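You operate a simulated robot arm through the tools that you are given. There is no shell and no other tool. Be economical: measure what you need, move in short steps, check, and stop when the job is done.

The job below is to be done with a simulated robot arm. You get a single attempt, and the scene is never put back.

Task
Polish the tarnish patch off the round tray, then stand the green tag on it.
Fine: load the yellow pad at the polish tin; put the pad back. Set down upright: yellow pad, what you pick out. What is to be rubbed or washed off counts as gone when no trace of it is left.

Only the result counts: the job must be done as asked and must still hold three seconds after the hand-in. Knocking over, shifting, dropping, spilling or breaking anything else fails it.

Robot
A 6-joint arm with a fingered hand, fixed in place. Base frame: the origin is at the foot of the arm, x ahead of it, y to its left, z up; the work surface is at about z = 760. Units: mm, rad, N and s.
With the tool pointing down near the work surface it reaches from about 340 to 820 mm from the base axis. Its first joint turns from -2.897 to 2.897 rad. Payload 4 kg.
The tool frame sits at the grasp point between the pads (the TCP): z along the fingers, y along the line on which they close. The tips reach 26 mm beyond it. Largest opening 132 mm; the body of the gripper starts 73 mm behind the TCP. The gripper is a hand of 5 fingers: y runs from the thumb to the fingers, the wrist lies at [0, 0, -239] in the tool frame.
Orientation is that of the tool frame in the base frame, as a unit quaternion [x, y, z, w]. With the fingers straight down and closing along the base's y, the tool's x points along the base's -x, its y along +y and its z along -z.

Tools
- The arm moves only by the tool step_arm. Its argument "plan" is a list that holds one entry, the list of rows, each a list of 6 numbers: the turn, a rotation vector about the tool's x, y, z in units of 60 degrees (1.0 is 60 degrees), then the shift along the tool's x, y, z in units of 100 mm (1.0 is 100 mm). In form: [[[ax, ay, az, dx, dy, dz], ...]]. A call has 1 to 12 rows; each row is the pose to reach, as a shift and turn from the pose commanded when the call began, along the tool's axes at that moment. A call with a number of a shift or a turn outside -1 to 1 is refused whole. A row lasts 0.2 s, in which the tool goes at most 50 mm and 0.15 rad; a call with a longer step from one row to the next is refused whole. A pose out of reach is approached as far as the arm can. The call stops where the force on the tool passes 90 N (or 10 N more than at its start, if that is more) or the arm is blocked; 0.2 s more then pass. In this call time passes only in rows, and 0.2 s behind the last. It gives the time, the measured TCP pose, the force on the tool (base axes), the opening and the grip force at its end, in the units of the frame above (readings bear some noise), with the torque about the TCP (base axes, N m) and any sound that the robot's microphone picked up.
- Cameras (640 x 400 px; columns grow to the right, rows downward): "scene" is fixed at [51.8, 500.6, 1534.5]; the picture's right is [-0.41, -0.91, 0.00], its down [-0.70, 0.31, -0.65] and it looks along [0.59, -0.26, -0.76] (base axes); focal length 354 px, centre (320, 200). "wrist" rides on the gripper at [84, 2, -97] in the tool frame; the picture's right is [-0.02, 1.00, 0.00], its down [-0.75, -0.02, -0.66] and it looks along [-0.66, -0.01, 0.75] (tool axes); focal length 270 px, centre (320, 200). There is no depth. A picture from a camera that has moved, and an enlarged one, comes with that camera's place and axes in the base frame and with its lens.
- snapshot(camera): a new picture of that camera. The clock stands still meanwhile.
- set_fingers(finger1, finger2, finger3, finger4, thumb_bend): sets how far each is bent, from 0 (flat) to 1 (curled in); at 0.3 the hand is open as for a grip, at 0.7 the pads meet at the TCP. One left out holds its place. A second passes; each finger stops where it meets its share of the squeeze, and holds until it gets a number again. It is the only way to open and close the hand. It gives what a move gives, with no picture; readings hold the bend of each and the force on the fingers (four entries, about 0 where the hand has none), thumb and palm.
- zoom(camera, box): a new picture of the part [left, top, right, bottom] of that camera's present view, enlarged. The clock stands still meanwhile.
- sign_off(): hands the job in; it is judged then, once.

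Work in short steps. Places have to be worked out from the pictures, the camera data and where the tool is seen: move nearer, look again, correct. Check each grasp and each placing, and mend what went wrong. You have 120 turns and 68 pictures in all, those below and enlarged ones among them. Open the gripper and draw the arm clear of the work before you hand the job in, unless the task says otherwise; then end with one line.

The tools are called after "Request:" as name(argument=value, ...) on one line, values as JSON. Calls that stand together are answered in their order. step_arm: Moves the arm, as the interface text tells. Its arguments: {"type":"object","properties":{"plan":{"type":"array","items":{"type":"array","items":{"type":"array","items":{"type":"number"}}}}},"required":["plan"]} The other tools are called the same way: set_fingers (finger1, finger2, finger3, finger4, thumb_bend) moves the fingers one by one; snapshot (camera) takes a picture; zoom (camera, box) takes an enlarged picture of a part of a camera's view; sign_off () hands the job in.

At the start:

```text
time: 0.0
position: [540.9, 223.8, 1142.0]
ee_rot: [0.0, 1.0, 0.0, 0.0]
contact_force: [0.4, 0.5, -0.3]
moment: [-0.03, -0.02, 0.03]
opening: 131.7
finger_force: 0.1
shape: jaw
bend: [0.3, 0.3, 0.3, 0.3, 0.3]
finger forces: [0.0, 0.1, 0.0, 0.0, 0.1, 0.0]
```

scene: 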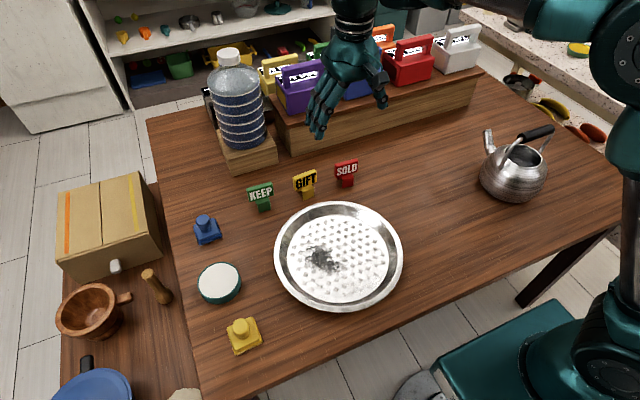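
wrist: 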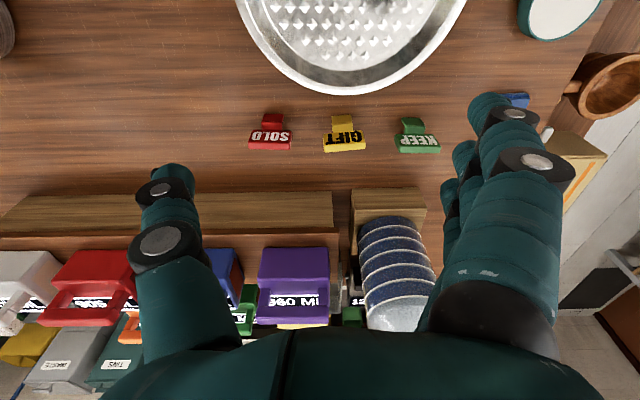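

I'll start with close looks at the pad, tin, tray and tags so I can place them.

Request:
zoom(camera="scene", box=[180, 250, 300, 370])

Request:
zoom(camera="scene", box=[230, 150, 410, 320])

```text
3.33 times, centred on (240, 310) of scene
camera zoom: at [51.8, 500.6, 1534.5], right [-0.41, -0.91, 0.0], down [-0.7, 0.31, -0.65], along [0.59, -0.26, -0.76], focal length 1178 px, centre (587, -167)
```

zoom: 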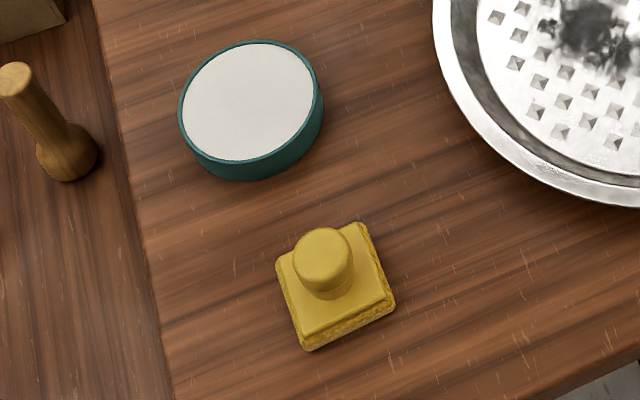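

```text
2.35 times, centred on (320, 235) of scene
camera zoom: at [51.8, 500.6, 1534.5], right [-0.41, -0.91, 0.0], down [-0.7, 0.31, -0.65], along [0.59, -0.26, -0.76], focal length 832 px, centre (320, 118)
```

zoom: 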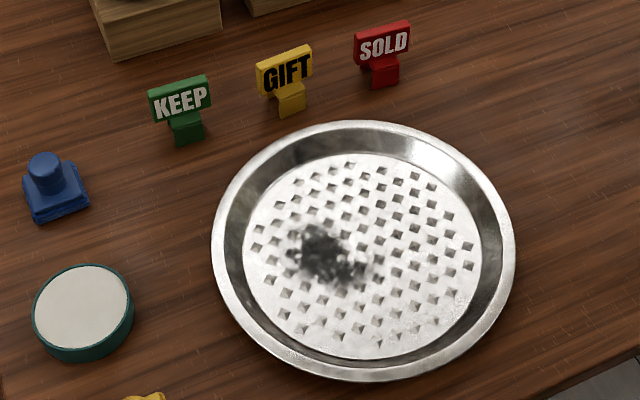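

Estimates in base axes: pad about (362, 541) with a knob of roughly 36 mm, tin about (503, 559), patch about (466, 309), tray centre about (452, 276). I'll move towards a point above the pad, staying high.

Request:
step_arm(plan=[[[0, 0, 0, 0.2, 0.25, 0.12], [0, 0, 0, 0.45, 0.5, 0.3], [0, 0, 0, 0.7, 0.75, 0.45], [0, 0, 0, 0.9, 1.0, 0.6]]])

Request:
step_arm(plan=[[[0, 0, 0, 0.2, 0.25, 0.12], [0, 0, 0, 0.45, 0.5, 0.3], [0, 0, 0, 0.7, 0.75, 0.45], [0, 0, 0, 0.9, 1.0, 0.6]]])

Request:
step_arm(plan=[[[0, 0, 0, 0, 0.3, 0.1], [0, 0, 0, 0, 0.6, 0.3], [0, 0, 0, 0, 1.0, 0.4], [0, 0, 0, 0, 1.0, 0.4]]])

Request:
snapshot(camera="wrist")

Request:
snapshot(camera="scene")

```text
time: 1.0
position: [448.9, 325.0, 1080.6]
ee_rot: [0.001, 1.0, 0.0, -0.001]
contact_force: [-0.1, 1.3, 0.0]
moment: [0.01, -0.04, 0.0]
opening: 131.8
finger_force: 0.0
shape: jaw
bend: [0.3, 0.3, 0.3, 0.3, 0.3]
finger forces: [0.0, 0.0, 0.1, 0.0, 0.0, 0.0]
```

```text
time: 2.0
position: [358.9, 422.5, 1021.8]
ee_rot: [0.0, 1.0, 0.0, 0.0]
contact_force: [0.0, 0.4, -0.1]
moment: [0.03, 0.01, -0.01]
opening: 131.9
finger_force: 0.1
shape: jaw
bend: [0.3, 0.3, 0.3, 0.3, 0.3]
finger forces: [0.0, 0.0, 0.0, 0.0, 0.0, 0.1]
```

```text
time: 3.0
position: [359.9, 525.7, 982.2]
ee_rot: [0.001, 1.0, 0.001, 0.0]
contact_force: [-0.8, -0.7, 0.2]
moment: [-0.04, 0.0, 0.03]
opening: 131.6
finger_force: 0.1
shape: jaw
bend: [0.3, 0.3, 0.3, 0.3, 0.3]
finger forces: [0.0, 0.1, 0.0, 0.0, 0.0, 0.0]
```

```text
63 pictures are left
camera wrist: at [274.3, 527.4, 1078.8], right [0.02, 1.0, 0.0], down [0.75, -0.02, 0.66], along [0.66, -0.01, -0.75], focal length 270 px, centre (320, 200)
```

wrist: 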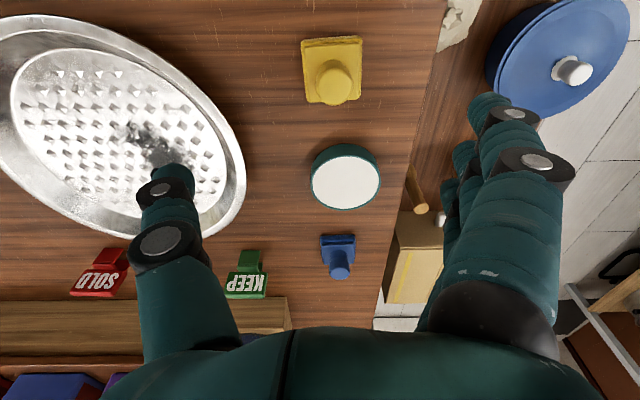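

```text
62 pictures are left
```

scene: 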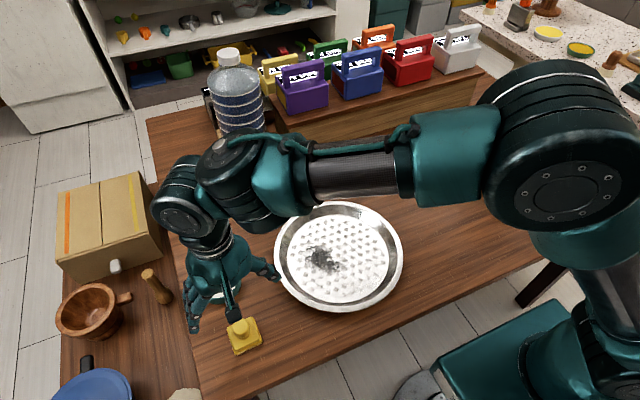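

The wrist view agrees on the pad position. I'll zoom in there for the knob's centre and height.

Request:
zoom(camera="wrist", box=[270, 20, 400, 220])

Request:
zoom(camera="wrist", box=[285, 25, 385, 115])

```text
2.00 times, centred on (335, 120) of wrist
camera zoom: at [274.3, 527.4, 1078.8], right [0.02, 1.0, 0.0], down [0.75, -0.02, 0.66], along [0.66, -0.01, -0.75], focal length 541 px, centre (290, 360)
```

zoom: 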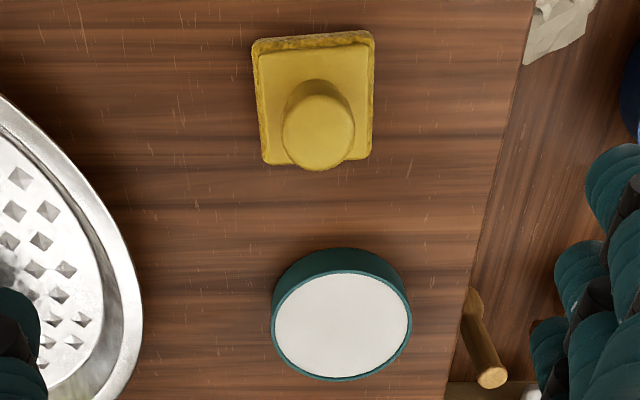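

```text
4.44 times, centred on (335, 70) of wrist
camera zoom: at [274.3, 527.4, 1078.8], right [0.02, 1.0, 0.0], down [0.75, -0.02, 0.66], along [0.66, -0.01, -0.75], focal length 1201 px, centre (253, 778)
```

zoom: 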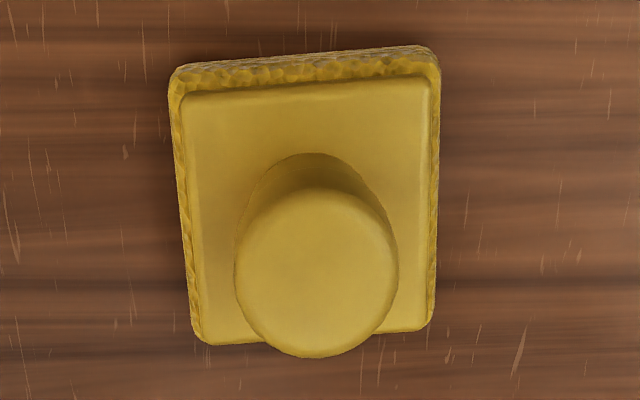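

The pad is centred about (361, 541), with its top plate at about z 780 and the knob top at about 820 (35 mm wide). I'll centre over it and descend.

Request:
step_arm(plan=[[[0, 0, 0, 0, 0.16, 0.3], [0, 0, 0, 0, 0.16, 0.6], [0, 0, 0, 0, 0.16, 0.9], [0, 0, 0, 0, 0.16, 0.9]]])

Request:
snapshot(camera="wrist")

Request:
zoom(camera="scene", box=[160, 230, 320, 370])

```text
time: 4.0
position: [359.0, 542.4, 891.8]
ee_rot: [0.0, 1.0, 0.001, 0.001]
contact_force: [0.1, -1.0, -0.8]
moment: [0.04, -0.02, -0.05]
opening: 131.8
finger_force: 0.0
shape: jaw
bend: [0.3, 0.3, 0.3, 0.3, 0.3]
finger forces: [0.1, 0.0, 0.0, 0.0, 0.0, 0.0]
```

```text
59 pictures are left
camera wrist: at [274.6, 543.3, 989.3], right [0.02, 1.0, 0.0], down [0.75, -0.02, 0.66], along [0.66, -0.01, -0.75], focal length 270 px, centre (320, 200)
```

wrist: 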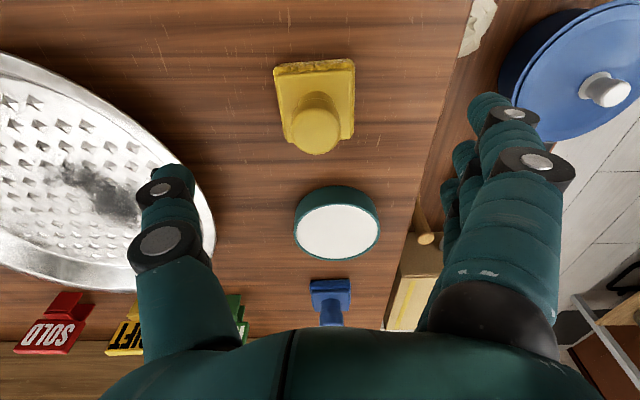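

```text
2.86 times, centred on (240, 300) of scene
camera zoom: at [51.8, 500.6, 1534.5], right [-0.41, -0.91, 0.0], down [-0.7, 0.31, -0.65], along [0.59, -0.26, -0.76], focal length 1010 px, centre (549, -86)
```

zoom: 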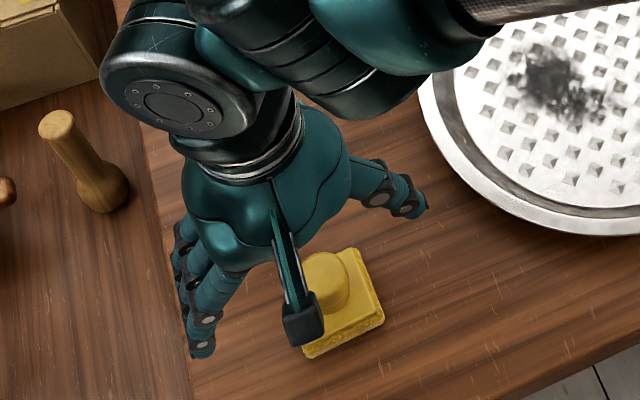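

The knob top is confirmed at about z 819 and centred at y of about 540. I'll go down to TCP z 811.

Request:
step_arm(plan=[[[0, 0, 0, -0.01, -0.01, 0.25], [0, 0, 0, -0.01, -0.01, 0.5], [0, 0, 0, -0.01, -0.01, 0.7], [0, 0, 0, -0.01, -0.01, 0.81], [0, 0, 0, -0.01, -0.01, 0.81]]])

Request:
zoom(camera="scene", box=[160, 230, 320, 370])

```text
time: 5.2
position: [361.8, 540.4, 812.9]
ee_rot: [0.0, 1.0, 0.0, 0.0]
contact_force: [0.6, 0.1, -0.3]
moment: [0.01, 0.04, -0.03]
opening: 131.7
finger_force: 0.1
shape: jaw
bend: [0.3, 0.3, 0.3, 0.3, 0.3]
finger forces: [0.0, 0.0, 0.1, 0.0, 0.1, 0.0]
```

```text
2.86 times, centred on (240, 300) of scene
camera zoom: at [51.8, 500.6, 1534.5], right [-0.41, -0.91, 0.0], down [-0.7, 0.31, -0.65], along [0.59, -0.26, -0.76], focal length 1010 px, centre (549, -86)
```

zoom: 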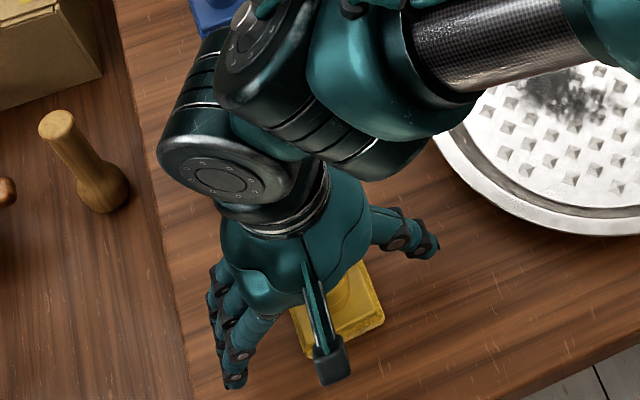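

Clear descent with no contact. I'll close part-way, evenly on both sides.

Request:
set_fingers(finger1=0.55, finger2=0.55, finger3=0.55, finger4=0.55, thumb_bend=0.55)

Request:
zoom(camera="wrist", box=[160, 0, 480, 250])

```text
time: 6.2
position: [361.0, 539.7, 811.8]
ee_rot: [-0.001, 1.0, 0.001, 0.0]
contact_force: [-0.6, 0.9, 0.7]
moment: [0.02, 0.01, -0.02]
opening: 61.7
finger_force: 1.3
shape: fingers
bend: [0.55, 0.54, 0.54, 0.55, 0.54]
finger forces: [0.1, 0.2, 0.6, 0.1, 0.7, 0.0]
```

```text
1.60 times, centred on (320, 125) of wrist
camera zoom: at [277.5, 541.0, 908.7], right [0.02, 1.0, 0.0], down [0.75, -0.02, 0.66], along [0.66, -0.01, -0.75], focal length 432 px, centre (320, 320)
```

zoom: 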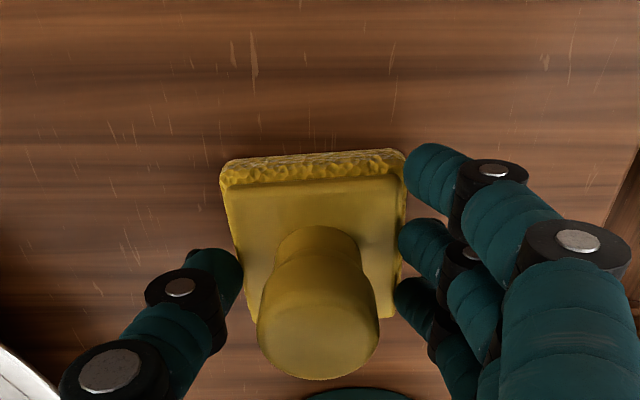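

The tips appear to be level with the plate edges (about 62 mm open, with light contact). I want the knob only, so I'll open a little, raise 9 mm and close again.

Request:
set_fingers(finger1=0.48, finger2=0.48, finger3=0.48, finger4=0.48, thumb_bend=0.48)

Request:
step_arm(plan=[[[0, 0, 0, 0, 0, -0.09], [0, 0, 0, 0, 0, -0.09]]])

Request:
set_fingers(finger1=0.57, finger2=0.57, finger3=0.57, finger4=0.57, thumb_bend=0.57)

Request:
zoom(camera="wrist", box=[160, 0, 480, 250])

```text
time: 7.2
position: [362.0, 538.5, 811.1]
ee_rot: [0.0, 1.0, 0.0, 0.001]
contact_force: [0.7, -0.6, 0.7]
moment: [-0.04, -0.02, -0.05]
opening: 80.5
finger_force: 0.2
shape: fingers
bend: [0.48, 0.48, 0.48, 0.48, 0.48]
finger forces: [0.0, 0.0, 0.0, 0.1, 0.0, 0.1]
```

```text
time: 7.8
position: [362.8, 539.9, 820.7]
ee_rot: [0.0, 1.0, 0.001, 0.0]
contact_force: [0.1, 0.2, 0.3]
moment: [0.0, 0.03, 0.01]
opening: 80.3
finger_force: 0.1
shape: fingers
bend: [0.48, 0.48, 0.48, 0.48, 0.48]
finger forces: [0.0, 0.0, 0.0, 0.1, 0.0, 0.1]
```

```text
time: 8.8
position: [361.7, 540.0, 820.9]
ee_rot: [0.0, 1.0, 0.0, 0.0]
contact_force: [0.8, 0.3, -0.6]
moment: [-0.04, 0.02, 0.0]
opening: 57.8
finger_force: 0.0
shape: fingers
bend: [0.56, 0.56, 0.56, 0.56, 0.56]
finger forces: [0.0, 0.1, 0.0, 0.1, 0.0, 0.0]
```

```text
1.60 times, centred on (320, 125) of wrist
camera zoom: at [277.1, 541.6, 917.1], right [0.02, 1.0, 0.0], down [0.75, -0.02, 0.66], along [0.66, -0.01, -0.75], focal length 432 px, centre (320, 320)
```

zoom: 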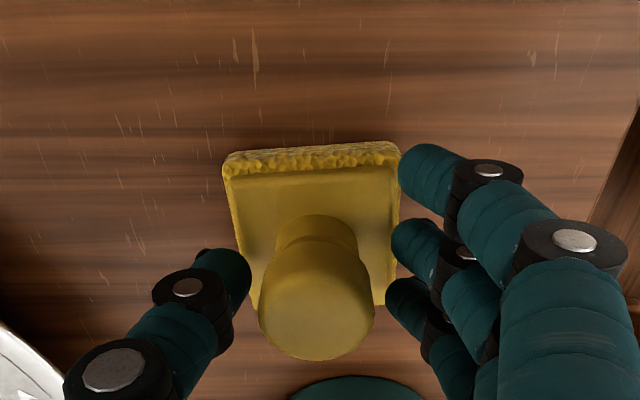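

No contact now, so the tips clear the plate. Next I'll close on the knob.

Request:
set_fingers(finger1=0.64, finger2=0.68, finger3=0.68, finger4=0.64, thumb_bend=0.68)

Request:
zoom(camera="wrist", box=[160, 0, 480, 250])

```text
time: 9.8
position: [361.4, 539.6, 820.3]
ee_rot: [0.0, 1.0, 0.0, 0.0]
contact_force: [-0.1, 0.1, -0.1]
moment: [0.01, 0.0, 0.04]
opening: 38.8
finger_force: 8.5
shape: fingers
bend: [0.64, 0.62, 0.63, 0.64, 0.64]
finger forces: [0.1, 4.4, 4.3, 0.1, 8.8, 0.1]
```

```text
1.60 times, centred on (320, 125) of wrist
camera zoom: at [277.1, 541.6, 917.0], right [0.02, 1.0, 0.0], down [0.75, -0.02, 0.66], along [0.66, -0.01, -0.75], focal length 432 px, centre (320, 320)
```

zoom: 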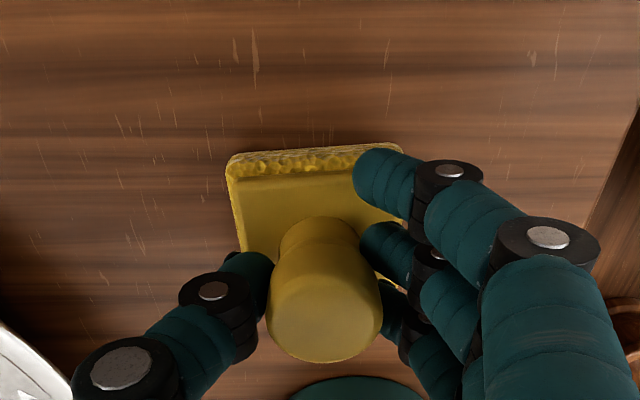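

Fingers 2 and 3 oppose the thumb on the knob at about 8.5 N. I'll ask for a bit more squeeze and lift slightly.

Request:
set_fingers(finger2=0.8, finger3=0.8, thumb_bend=0.8)

Request:
step_arm(plan=[[[0, 0, 0, 0, 0, -0.2], [0, 0, 0, 0, 0, -0.4], [0, 0, 0, 0, 0, -0.4]]])

Request:
zoom(camera="wrist", box=[160, 0, 480, 250])

```text
time: 10.8
position: [361.3, 539.7, 820.7]
ee_rot: [0.002, 1.0, 0.0, -0.001]
contact_force: [-2.1, -3.9, 8.9]
moment: [0.05, 0.03, 0.01]
opening: 35.0
finger_force: 21.0
shape: fingers
bend: [0.64, 0.62, 0.63, 0.64, 0.68]
finger forces: [0.0, 9.4, 9.3, 0.0, 22.8, 0.1]
```

```text
time: 11.6
position: [362.8, 539.2, 861.3]
ee_rot: [-0.001, 1.0, 0.0, 0.0]
contact_force: [-0.5, 0.7, -1.0]
moment: [-0.01, 0.02, -0.01]
opening: 34.2
finger_force: 19.4
shape: fingers
bend: [0.64, 0.61, 0.62, 0.64, 0.69]
finger forces: [0.0, 10.1, 10.4, 0.1, 19.1, 0.0]
```

```text
1.60 times, centred on (320, 125) of wrist
camera zoom: at [277.7, 541.4, 957.4], right [0.02, 1.0, 0.0], down [0.75, -0.02, 0.66], along [0.66, -0.01, -0.75], focal length 432 px, centre (320, 320)
```

zoom: 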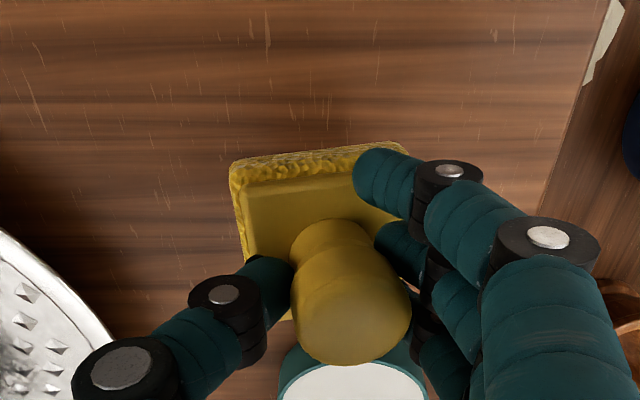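

Lifted, but the thumb pushed the knob and the pad leans slightly to +y. I'll ease the thumb back so the fingers straighten it.

Request:
set_fingers(finger2=0.8, finger3=0.8, thumb_bend=0.65)

Request:
zoom(camera="wrist", box=[160, 0, 480, 250])

Request:
zoom(camera="scene", box=[160, 230, 320, 370])

```text
time: 12.6
position: [362.0, 539.9, 862.0]
ee_rot: [0.0, 1.0, 0.0, 0.001]
contact_force: [0.1, -0.3, -0.3]
moment: [-0.02, -0.02, -0.01]
opening: 44.2
finger_force: 13.2
shape: fingers
bend: [0.64, 0.68, 0.69, 0.64, 0.61]
finger forces: [0.0, 7.2, 6.9, 0.0, 12.4, 0.0]
```

```text
1.60 times, centred on (320, 125) of wrist
camera zoom: at [277.7, 541.5, 957.2], right [0.02, 1.0, 0.0], down [0.75, -0.02, 0.66], along [0.66, -0.01, -0.75], focal length 432 px, centre (320, 320)
```

zoom: 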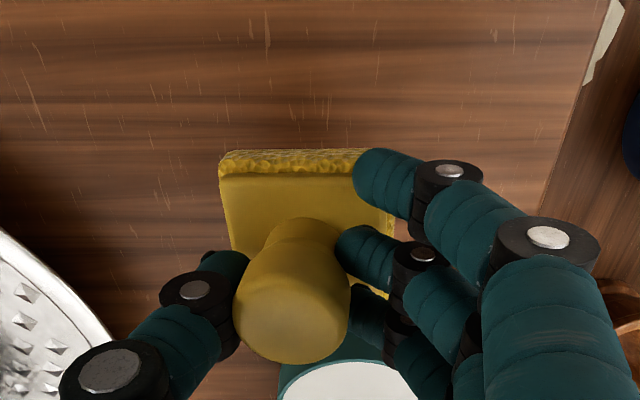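

```text
2.86 times, centred on (240, 300) of scene
camera zoom: at [51.8, 500.6, 1534.5], right [-0.41, -0.91, 0.0], down [-0.7, 0.31, -0.65], along [0.59, -0.26, -0.76], focal length 1010 px, centre (549, -86)
```

zoom: 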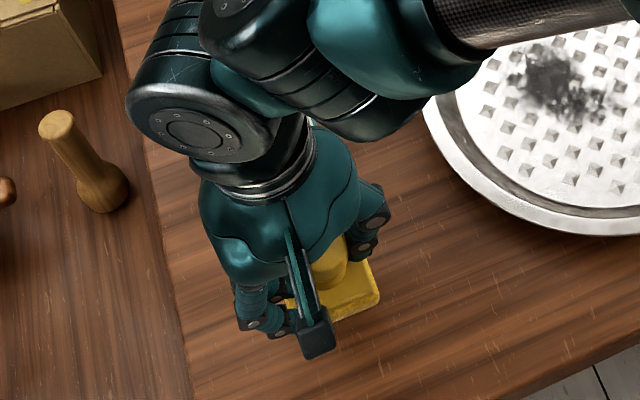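

It overshot the other way. By interpolation a thumb command near 0.725 should centre it.

Request:
set_fingers(finger2=0.8, finger3=0.8, thumb_bend=0.73)

Request:
zoom(camera="wrist", box=[160, 0, 480, 250])

```text
time: 13.6
position: [361.4, 539.8, 860.5]
ee_rot: [0.001, 1.0, 0.001, 0.0]
contact_force: [-1.4, 0.0, -0.8]
moment: [0.01, 0.01, 0.0]
opening: 41.8
finger_force: 18.2
shape: fingers
bend: [0.64, 0.68, 0.69, 0.64, 0.65]
finger forces: [0.0, 9.7, 9.9, 0.1, 17.5, 0.0]
```

```text
1.60 times, centred on (320, 125) of wrist
camera zoom: at [277.7, 541.5, 957.2], right [0.02, 1.0, 0.0], down [0.75, -0.02, 0.66], along [0.66, -0.01, -0.75], focal length 432 px, centre (320, 320)
```

zoom: 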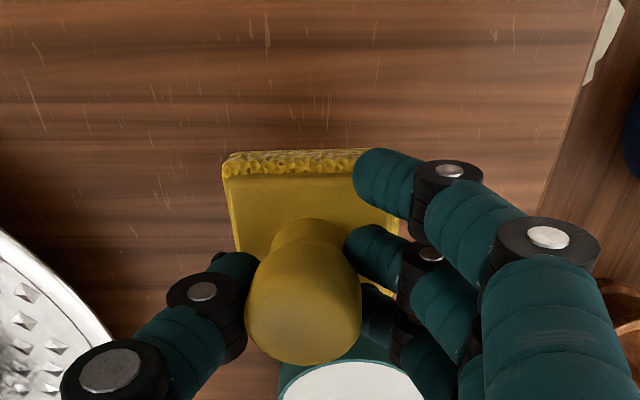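

Closer. One small trim more.

Request:
set_fingers(finger2=0.8, finger3=0.8, thumb_bend=0.77)

Request:
zoom(camera="wrist", box=[160, 0, 480, 250])

```text
time: 14.6
position: [361.5, 540.1, 860.7]
ee_rot: [0.0, 1.0, 0.001, 0.0]
contact_force: [-0.6, 0.2, -1.3]
moment: [-0.02, 0.01, 0.02]
opening: 38.4
finger_force: 20.1
shape: fingers
bend: [0.64, 0.67, 0.68, 0.64, 0.67]
finger forces: [0.1, 10.4, 10.9, 0.0, 18.9, 0.0]
```

```text
1.60 times, centred on (320, 125) of wrist
camera zoom: at [277.7, 541.5, 957.3], right [0.02, 1.0, 0.0], down [0.75, -0.02, 0.66], along [0.66, -0.01, -0.75], focal length 432 px, centre (320, 320)
```

zoom: 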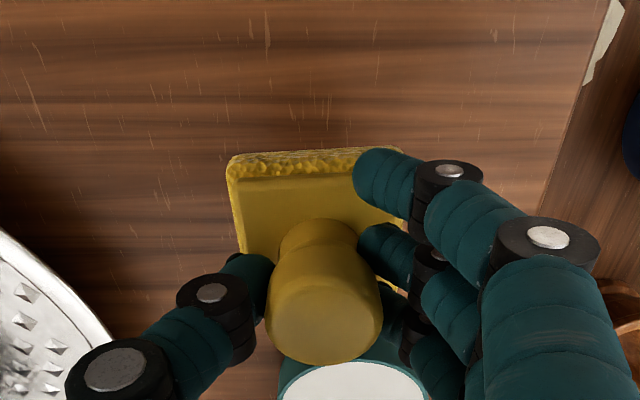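

The pad is level again, with its underside about 60 mm below the TCP. Both cameras put the tin at (506, 560) with its top at about z 780. I'll raise a bit and move over it.

Request:
step_arm(plan=[[[0, 0, 0, 0, 0, -0.2], [0, 0, 0, -0.3, 0.05, -0.2], [0, 0, 0, -0.65, 0.1, -0.2], [0, 0, 0, -1.0, 0.15, -0.2], [0, 0, 0, -1.0, 0.15, -0.2]]])

Request:
step_arm(plan=[[[0, 0, 0, -0.3, 0.04, 0], [0, 0, 0, -0.44, 0.05, 0], [0, 0, 0, -0.44, 0.05, 0]]])

Request:
snapshot(camera="wrist")

Request:
zoom(camera="scene", box=[130, 200, 290, 340])

```text
time: 15.8
position: [463.0, 553.4, 881.1]
ee_rot: [0.0, 1.0, 0.0, 0.0]
contact_force: [-0.4, -0.2, -0.3]
moment: [0.02, 0.02, 0.01]
opening: 38.6
finger_force: 20.0
shape: fingers
bend: [0.64, 0.67, 0.67, 0.64, 0.67]
finger forces: [0.0, 10.3, 10.9, 0.1, 18.8, 0.1]
```

```text
time: 16.6
position: [505.7, 559.6, 881.7]
ee_rot: [0.001, 1.0, 0.0, 0.001]
contact_force: [0.7, -0.2, 0.5]
moment: [0.03, -0.03, 0.0]
opening: 38.2
finger_force: 19.9
shape: fingers
bend: [0.64, 0.67, 0.67, 0.64, 0.67]
finger forces: [0.0, 10.4, 11.1, 0.0, 18.8, 0.0]
```

```text
48 pictures are left
camera wrist: at [421.1, 560.8, 978.0], right [0.02, 1.0, 0.0], down [0.75, -0.02, 0.66], along [0.66, -0.01, -0.75], focal length 270 px, centre (320, 200)
```

wrist: 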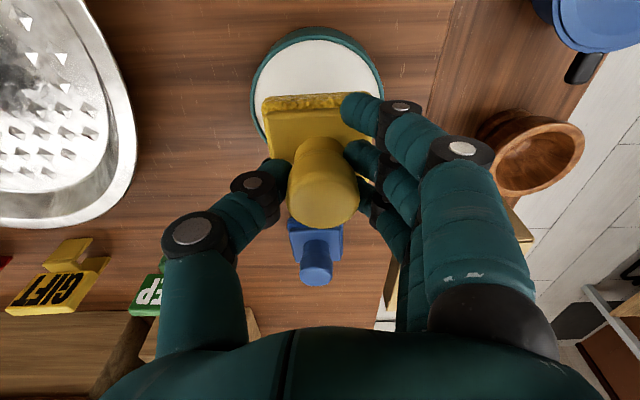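

```text
2.86 times, centred on (210, 270) of scene
camera zoom: at [51.8, 500.6, 1534.5], right [-0.41, -0.91, 0.0], down [-0.7, 0.31, -0.65], along [0.59, -0.26, -0.76], focal length 1010 px, centre (634, 0)
```

zoom: 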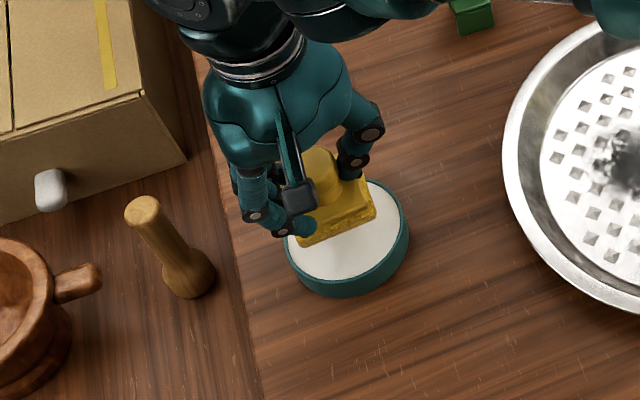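

The pad is aligned over the tin. Lowering to just above the polish.

Request:
step_arm(plan=[[[0, 0, 0, 0, 0, 0.15], [0, 0, 0, 0, 0, 0.3], [0, 0, 0, 0, 0, 0.36], [0, 0, 0, 0, 0, 0.36]]])

Request:
zoom(camera="scene", box=[130, 200, 290, 340])

```text
time: 17.6
position: [505.4, 558.0, 845.8]
ee_rot: [0.0, 1.0, 0.0, 0.001]
contact_force: [-0.6, -3.5, 15.1]
moment: [0.03, 0.01, 0.0]
opening: 38.2
finger_force: 23.3
shape: fingers
bend: [0.64, 0.68, 0.68, 0.64, 0.67]
finger forces: [0.1, 11.8, 11.6, 0.1, 23.0, 0.0]
```

```text
2.86 times, centred on (210, 270) of scene
camera zoom: at [51.8, 500.6, 1534.5], right [-0.41, -0.91, 0.0], down [-0.7, 0.31, -0.65], along [0.59, -0.26, -0.76], focal length 1010 px, centre (634, 0)
```

zoom: 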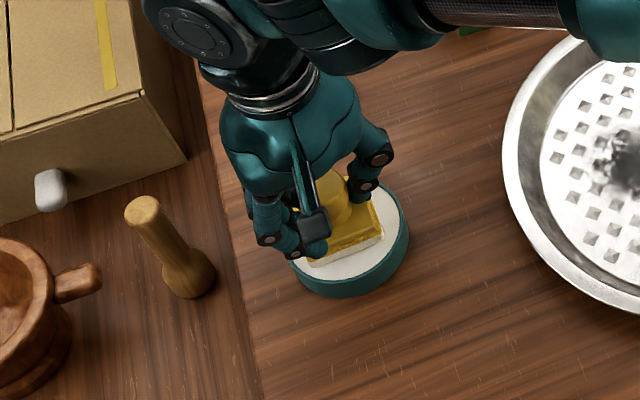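

Contact at 15 N, and the pad's lower edge looks white with polish. I'll lift straight up and look at it.

Request:
step_arm(plan=[[[0, 0, 0, 0, 0, -0.1], [0, 0, 0, 0, 0, -0.3], [0, 0, 0, 0, 0, -0.45], [0, 0, 0, 0, 0, -0.45]]])

Request:
zoom(camera="scene", box=[150, 210, 270, 310])

Request:
zoom(camera="wrist", box=[160, 0, 480, 250])

```text
time: 18.6
position: [506.0, 557.9, 891.0]
ee_rot: [0.001, 1.0, 0.0, -0.001]
contact_force: [0.1, -0.2, -1.2]
moment: [0.01, 0.0, 0.01]
opening: 38.2
finger_force: 20.2
shape: fingers
bend: [0.64, 0.67, 0.67, 0.64, 0.67]
finger forces: [0.0, 10.3, 11.2, 0.0, 18.7, 0.1]
```

```text
4.00 times, centred on (210, 260) of scene
camera zoom: at [51.8, 500.6, 1534.5], right [-0.41, -0.91, 0.0], down [-0.7, 0.31, -0.65], along [0.59, -0.26, -0.76], focal length 1414 px, centre (760, -40)
```

zoom: 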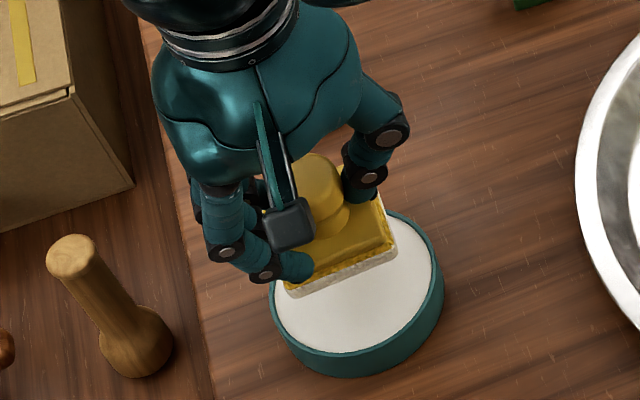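

```text
1.60 times, centred on (320, 125) of wrist
camera zoom: at [421.9, 559.8, 986.1], right [0.02, 1.0, 0.0], down [0.75, -0.02, 0.66], along [0.66, -0.01, -0.75], focal length 432 px, centre (320, 320)
```

zoom: 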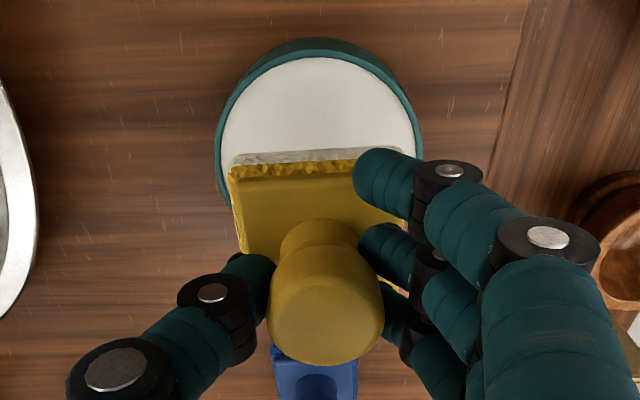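

The pad is loaded. Carrying it over the tray patch at about (466, 309).

Request:
step_arm(plan=[[[0, 0, 0, 0.05, -0.2, -0.1], [0, 0, 0, 0.1, -0.5, -0.2], [0, 0, 0, 0.2, -0.8, -0.2], [0, 0, 0, 0.2, -1.0, -0.2]]])

Request:
step_arm(plan=[[[0, 0, 0, 0.05, -0.4, 0], [0, 0, 0, 0.1, -0.8, 0], [0, 0, 0, 0.2, -1.0, 0], [0, 0, 0, 0.2, -1.0, 0]]])

Request:
step_arm(plan=[[[0, 0, 0, 0, -0.3, 0], [0, 0, 0, 0, -0.49, 0.1], [0, 0, 0, 0, -0.49, 0.2]]])

Request:
snapshot(camera="scene")

Request:
snapshot(camera="wrist")

```text
time: 19.6
position: [486.7, 459.1, 908.7]
ee_rot: [0.0, 1.0, 0.0, 0.0]
contact_force: [-0.3, 0.1, -0.5]
moment: [0.03, 0.0, 0.04]
opening: 38.1
finger_force: 19.4
shape: fingers
bend: [0.64, 0.67, 0.67, 0.64, 0.67]
finger forces: [0.0, 10.5, 11.3, 0.1, 18.7, 0.1]
```

```text
time: 20.6
position: [465.9, 359.9, 907.6]
ee_rot: [0.0, 1.0, 0.001, 0.0]
contact_force: [0.8, 0.6, -0.7]
moment: [-0.01, 0.01, -0.02]
opening: 38.0
finger_force: 19.8
shape: fingers
bend: [0.64, 0.67, 0.67, 0.64, 0.67]
finger forces: [0.0, 10.6, 11.3, 0.1, 18.7, 0.0]
```

```text
time: 21.4
position: [464.7, 311.5, 888.7]
ee_rot: [0.0, 1.0, 0.0, 0.0]
contact_force: [-0.3, -0.3, -1.9]
moment: [-0.02, -0.01, -0.01]
opening: 37.9
finger_force: 20.0
shape: fingers
bend: [0.64, 0.67, 0.67, 0.64, 0.67]
finger forces: [0.0, 10.6, 11.3, 0.0, 18.7, 0.0]
```

```text
43 pictures are left
```

scene: 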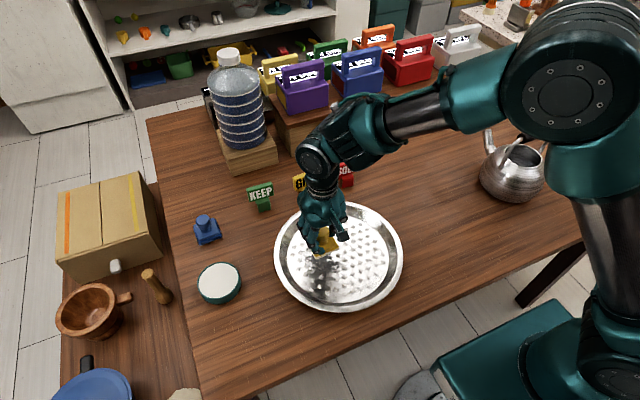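

```text
42 pictures are left
camera wrist: at [380.7, 311.6, 984.8], right [0.02, 1.0, 0.0], down [0.75, -0.02, 0.66], along [0.66, -0.01, -0.75], focal length 270 px, centre (320, 200)
```

wrist: 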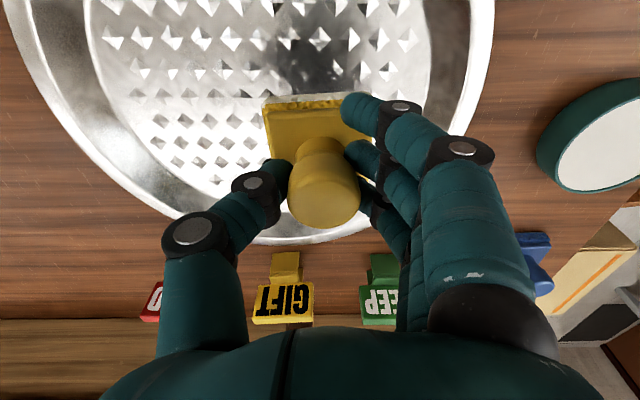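

The patch runs about x 410–515, y 280–335. I'll lower onto its centre, approaching contact cautiously.

Request:
step_arm(plan=[[[0, 0, 0, 0, 0, 0.2], [0, 0, 0, 0, 0, 0.4], [0, 0, 0, 0, 0, 0.54], [0, 0, 0, 0, 0, 0.57], [0, 0, 0, 0, 0, 0.57]]])

Request:
zoom(camera="scene", box=[265, 190, 415, 320])

```text
time: 22.6
position: [465.9, 308.9, 831.2]
ee_rot: [0.0, 1.0, -0.001, 0.0]
contact_force: [0.2, 1.1, -1.4]
moment: [-0.01, 0.01, -0.01]
opening: 37.9
finger_force: 20.3
shape: fingers
bend: [0.64, 0.67, 0.67, 0.64, 0.67]
finger forces: [0.0, 10.7, 11.4, 0.1, 18.7, 0.0]
```

```text
3.08 times, centred on (340, 255) of scene
camera zoom: at [51.8, 500.6, 1534.5], right [-0.41, -0.91, 0.0], down [-0.7, 0.31, -0.65], along [0.59, -0.26, -0.76], focal length 1088 px, centre (258, 31)
```

zoom: 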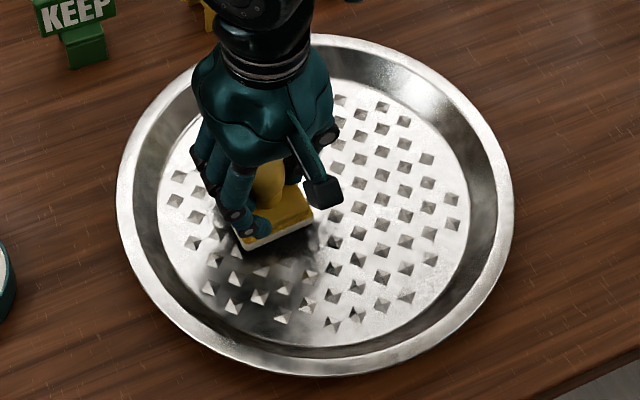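

Not touching yet. I'll lower 3 mm at a time.

Request:
step_arm(plan=[[[0, 0, 0, 0, 0, 0.03], [0, 0, 0, 0, 0, 0.04]]])

Request:
step_arm(plan=[[[0, 0, 0, 0, 0, 0.02], [0, 0, 0, 0, 0, 0.03]]])

```text
time: 23.2
position: [465.1, 310.4, 826.5]
ee_rot: [0.0, 1.0, -0.001, 0.0]
contact_force: [0.3, -0.7, -0.9]
moment: [-0.02, 0.01, 0.03]
opening: 38.0
finger_force: 20.4
shape: fingers
bend: [0.64, 0.67, 0.67, 0.64, 0.67]
finger forces: [0.0, 10.6, 11.3, 0.1, 18.6, 0.0]
```

```text
time: 23.8
position: [466.0, 311.0, 824.5]
ee_rot: [0.0, 1.0, 0.001, 0.0]
contact_force: [0.3, -0.9, 0.1]
moment: [0.04, 0.01, -0.03]
opening: 38.0
finger_force: 20.6
shape: fingers
bend: [0.64, 0.67, 0.67, 0.64, 0.67]
finger forces: [0.0, 10.4, 11.4, 0.0, 18.9, 0.0]
```

Still no contact at 824. Going on in the same way.

Request:
step_arm(plan=[[[0, 0, 0, 0, 0, 0.01], [0, 0, 0, 0, 0, 0.02]]])

Request:
step_arm(plan=[[[0, 0, 0, 0, 0, 0.01], [0, 0, 0, 0, 0, 0.015]]])

```text
time: 24.4
position: [465.9, 309.7, 822.4]
ee_rot: [0.001, 1.0, 0.001, 0.0]
contact_force: [-1.3, -2.5, 7.2]
moment: [0.16, 0.01, 0.02]
opening: 38.1
finger_force: 21.9
shape: fingers
bend: [0.64, 0.67, 0.68, 0.64, 0.67]
finger forces: [0.0, 11.4, 11.2, 0.0, 21.6, 0.1]
```

```text
time: 25.0
position: [465.8, 311.4, 822.5]
ee_rot: [0.001, 1.0, 0.001, 0.001]
contact_force: [0.0, -3.7, 21.4]
moment: [0.1, 0.03, 0.01]
opening: 38.2
finger_force: 24.9
shape: fingers
bend: [0.64, 0.68, 0.68, 0.64, 0.67]
finger forces: [0.0, 12.5, 12.4, 0.0, 24.7, 0.0]
```

Contact: 21 N, about 10 N/mm. I'll ease off about 0.6 mm and make a small test stroke in x to see that the tray stays put.

Request:
step_arm(plan=[[[0, 0, 0, 0, 0, -0.006], [0, 0, 0, 0.1, 0, -0.006], [0, 0, 0, 0.2, 0, -0.006], [0, 0, 0, 0.3, 0, -0.006], [0, 0, 0, 0.4, 0, -0.006], [0, 0, 0, 0.3, 0, -0.006], [0, 0, 0, 0.2, 0, -0.006], [0, 0, 0, 0.1, 0, -0.006], [0, 0, 0, 0, 0, -0.006], [0, 0, 0, -0.1, 0, -0.006], [0, 0, 0, -0.2, 0, -0.006]]])

Request:
zoom(camera="scene", box=[265, 190, 415, 320])

```text
time: 27.4
position: [485.4, 308.9, 822.0]
ee_rot: [0.0, 1.0, 0.0, 0.0]
contact_force: [-2.3, -0.1, 6.7]
moment: [0.19, 0.08, 0.07]
opening: 37.8
finger_force: 21.9
shape: fingers
bend: [0.64, 0.68, 0.69, 0.64, 0.67]
finger forces: [0.1, 13.0, 11.3, 0.1, 19.8, 0.0]
```

```text
3.08 times, centred on (340, 255) of scene
camera zoom: at [51.8, 500.6, 1534.5], right [-0.41, -0.91, 0.0], down [-0.7, 0.31, -0.65], along [0.59, -0.26, -0.76], focal length 1088 px, centre (258, 31)
```

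zoom: 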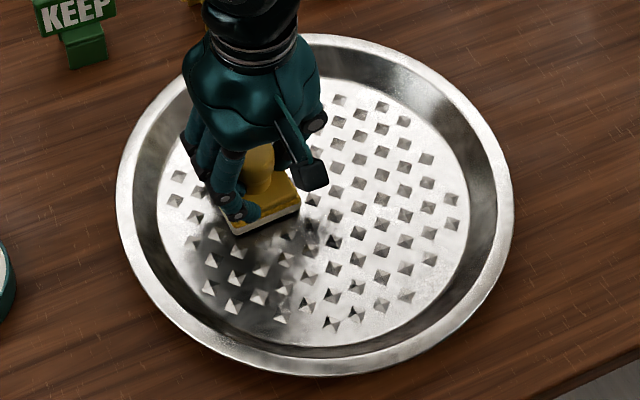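

The tray did not move. I'll rub on with a little more pressure, rastering over the patch.

Request:
step_arm(plan=[[[0, 0, 0, 0, -0.08, 0.005], [0, 0, 0, 0, -0.16, 0.005], [0, 0, 0, 0.13, -0.16, 0.005], [0, 0, 0, 0.26, -0.16, 0.005], [0, 0, 0, 0.39, -0.16, 0.005], [0, 0, 0, 0.52, -0.16, 0.005], [0, 0, 0, 0.66, -0.16, 0.005], [0, 0, 0, 0.52, -0.16, 0.005], [0, 0, 0, 0.39, -0.16, 0.005], [0, 0, 0, 0.26, -0.16, 0.005], [0, 0, 0, 0.13, -0.16, 0.005], [0, 0, 0, 0, -0.16, 0.005]]])

Request:
step_arm(plan=[[[0, 0, 0, 0, 0.12, 0], [0, 0, 0, 0, 0.25, 0], [0, 0, 0, 0, 0.36, 0], [0, 0, 0, 0.13, 0.36, 0], [0, 0, 0, 0.26, 0.36, 0], [0, 0, 0, 0.39, 0.36, 0], [0, 0, 0, 0.52, 0.36, 0], [0, 0, 0, 0.66, 0.36, 0], [0, 0, 0, 0.66, 0.24, 0], [0, 0, 0, 0.66, 0.12, 0], [0, 0, 0, 0.66, 0, 0], [0, 0, 0, 0.66, -0.08, 0]]])

Request:
zoom(camera="scene", box=[265, 190, 415, 320])

```text
time: 30.0
position: [486.5, 294.1, 821.4]
ee_rot: [0.001, 1.0, 0.0, 0.0]
contact_force: [-5.4, 1.6, 13.1]
moment: [0.16, 0.12, 0.06]
opening: 37.2
finger_force: 24.8
shape: fingers
bend: [0.64, 0.68, 0.69, 0.64, 0.67]
finger forces: [0.0, 14.4, 12.6, 0.1, 21.8, 0.1]
```

```text
time: 32.6
position: [420.2, 286.0, 821.2]
ee_rot: [-0.001, 1.0, 0.0, 0.001]
contact_force: [0.5, 2.3, 4.7]
moment: [0.22, -0.02, -0.04]
opening: 37.1
finger_force: 22.3
shape: fingers
bend: [0.64, 0.67, 0.68, 0.64, 0.67]
finger forces: [0.1, 12.6, 13.2, 0.0, 18.7, 0.0]
```

```text
3.08 times, centred on (340, 255) of scene
camera zoom: at [51.8, 500.6, 1534.5], right [-0.41, -0.91, 0.0], down [-0.7, 0.31, -0.65], along [0.59, -0.26, -0.76], focal length 1088 px, centre (258, 31)
```

zoom: 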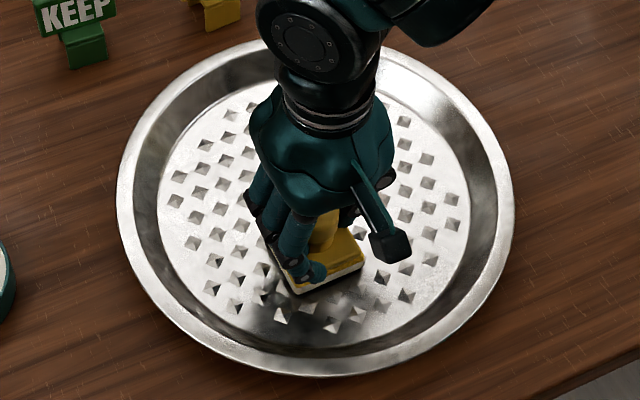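

Much looks cleared. I'll lift and move aside to see the whole patch area.

Request:
step_arm(plan=[[[0, 0, 0, 0, 0, -0.2], [0, 0, 0, 0, 0, -0.5], [0, 0, 0, -0.3, 0, -0.6], [0, 0, 0, -0.7, 0, -0.7], [0, 0, 0, -1.0, 0, -0.8], [0, 0, 0, -1.0, 0, -0.8]]])

Request:
zoom(camera="scene", box=[265, 190, 415, 320])

Request:
snapshot(camera="wrist")

```text
time: 34.0
position: [518.1, 286.1, 901.7]
ee_rot: [0.0, 1.0, 0.0, 0.0]
contact_force: [-0.2, 0.2, -0.9]
moment: [-0.01, -0.03, 0.03]
opening: 37.3
finger_force: 20.4
shape: fingers
bend: [0.64, 0.67, 0.67, 0.64, 0.67]
finger forces: [0.1, 11.0, 11.7, 0.1, 18.2, 0.0]
```

```text
3.08 times, centred on (340, 255) of scene
camera zoom: at [51.8, 500.6, 1534.5], right [-0.41, -0.91, 0.0], down [-0.7, 0.31, -0.65], along [0.59, -0.26, -0.76], focal length 1088 px, centre (258, 31)
```

zoom: 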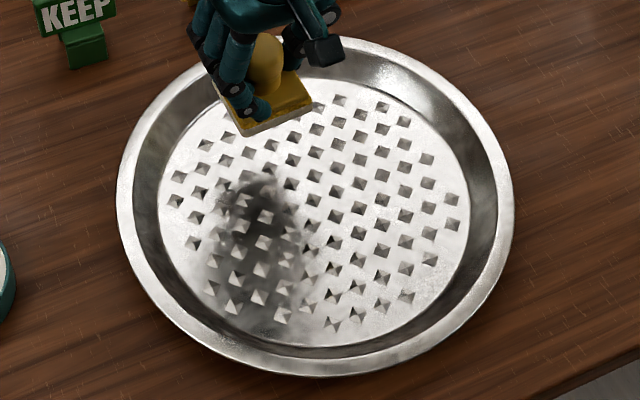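

```text
37 pictures are left
camera wrist: at [434.4, 288.5, 998.8], right [0.02, 1.0, 0.0], down [0.75, -0.02, 0.66], along [0.66, -0.01, -0.75], focal length 270 px, centre (320, 200)
```

wrist: 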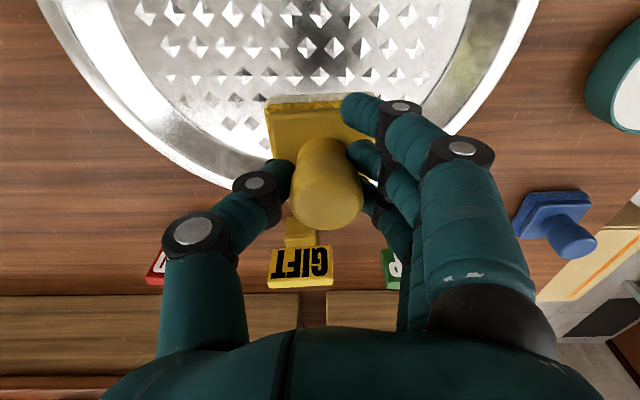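

The dark area moves with the hand, so it is at least partly the hand's reflection. I'll move well off to +y to see the true surface.

Request:
step_arm(plan=[[[0, 0, 0, 0.1, 0.4, 0], [0, 0, 0, 0.1, 0.8, 0], [0, 0, 0, 0.1, 1.0, 0], [0, 0, 0, 0.1, 1.0, 0]]])

Request:
step_arm(plan=[[[0, 0, 0, 0.1, 0.4, 0], [0, 0, 0, 0.1, 0.8, 0], [0, 0, 0, 0.1, 1.0, 0], [0, 0, 0, 0.1, 1.0, 0]]])

Request:
zoom(camera="scene", box=[265, 190, 415, 320])

```text
time: 35.0
position: [508.6, 386.9, 900.5]
ee_rot: [0.001, 1.0, 0.0, 0.001]
contact_force: [0.4, -0.5, -0.5]
moment: [-0.03, -0.01, -0.02]
opening: 37.2
finger_force: 20.8
shape: fingers
bend: [0.64, 0.66, 0.67, 0.64, 0.67]
finger forces: [0.0, 11.2, 11.6, 0.1, 18.2, 0.1]
```

```text
time: 36.0
position: [500.3, 486.5, 901.6]
ee_rot: [0.001, 1.0, 0.0, 0.0]
contact_force: [-1.5, 0.4, -1.5]
moment: [0.02, 0.02, -0.04]
opening: 37.1
finger_force: 20.1
shape: fingers
bend: [0.64, 0.66, 0.67, 0.64, 0.67]
finger forces: [0.1, 11.1, 11.5, 0.0, 18.3, 0.0]
```

```text
3.08 times, centred on (340, 255) of scene
camera zoom: at [51.8, 500.6, 1534.5], right [-0.41, -0.91, 0.0], down [-0.7, 0.31, -0.65], along [0.59, -0.26, -0.76], focal length 1088 px, centre (258, 31)
```

zoom: 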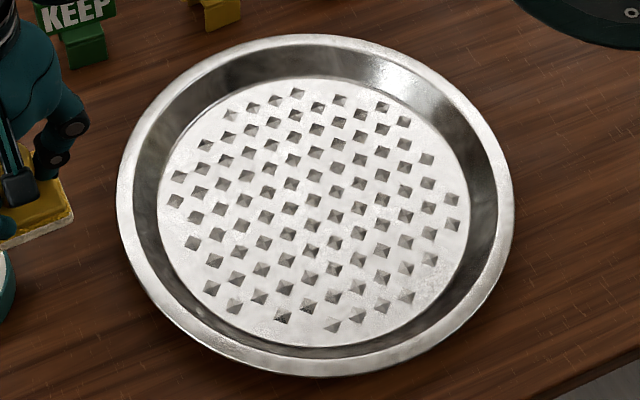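

The tray looks clean. I'll look closer at the patch area for faint traces.

Request:
zoom(camera="scene", box=[295, 225, 365, 285])

Request:
zoom(camera="wrist", box=[0, 0, 160, 100])

```text
6.67 times, centred on (330, 255) of scene
camera zoom: at [51.8, 500.6, 1534.5], right [-0.41, -0.91, 0.0], down [-0.7, 0.31, -0.65], along [0.59, -0.26, -0.76], focal length 2357 px, centre (253, -167)
```

zoom: 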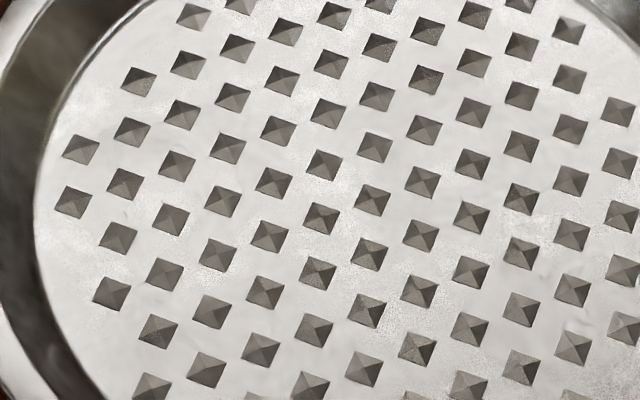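

```text
4.00 times, centred on (80, 50) of wrist
camera zoom: at [415.9, 488.6, 998.1], right [0.02, 1.0, 0.0], down [0.75, -0.02, 0.66], along [0.66, -0.01, -0.75], focal length 1081 px, centre (1280, 800)
```

zoom: 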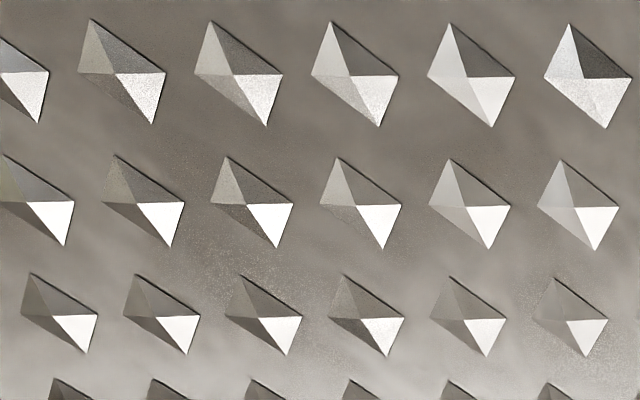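

It looks clean in every view. "No trace" is strict, so I'll make one more light pass over a slightly wider area with the still-loaded pad.

Request:
step_arm(plan=[[[0, 0, 0, 0.05, -0.4, 0], [0, 0, 0, 0.05, -0.8, 0], [0, 0, 0, 0.05, -1.0, 0]]])

Request:
step_arm(plan=[[[0, 0, 0, 0, -0.4, 0.1], [0, 0, 0, 0, -0.6, 0.3], [0, 0, 0, 0, -0.6, 0.6], [0, 0, 0, 0, -0.6, 0.76], [0, 0, 0, 0, -0.6, 0.795], [0, 0, 0, 0, -0.6, 0.8]]])

```text
time: 36.8
position: [492.7, 386.2, 901.4]
ee_rot: [0.001, 1.0, -0.001, 0.0]
contact_force: [-0.4, 0.1, -0.9]
moment: [0.05, -0.02, -0.03]
opening: 36.7
finger_force: 20.1
shape: fingers
bend: [0.64, 0.66, 0.67, 0.64, 0.67]
finger forces: [0.1, 11.0, 11.6, 0.0, 18.3, 0.1]
```

```text
time: 38.2
position: [494.0, 326.5, 821.6]
ee_rot: [0.001, 1.0, 0.0, -0.001]
contact_force: [0.1, -1.8, 7.0]
moment: [0.16, -0.01, 0.01]
opening: 36.9
finger_force: 21.5
shape: fingers
bend: [0.64, 0.67, 0.67, 0.64, 0.67]
finger forces: [0.0, 11.4, 11.6, 0.0, 20.1, 0.0]
```

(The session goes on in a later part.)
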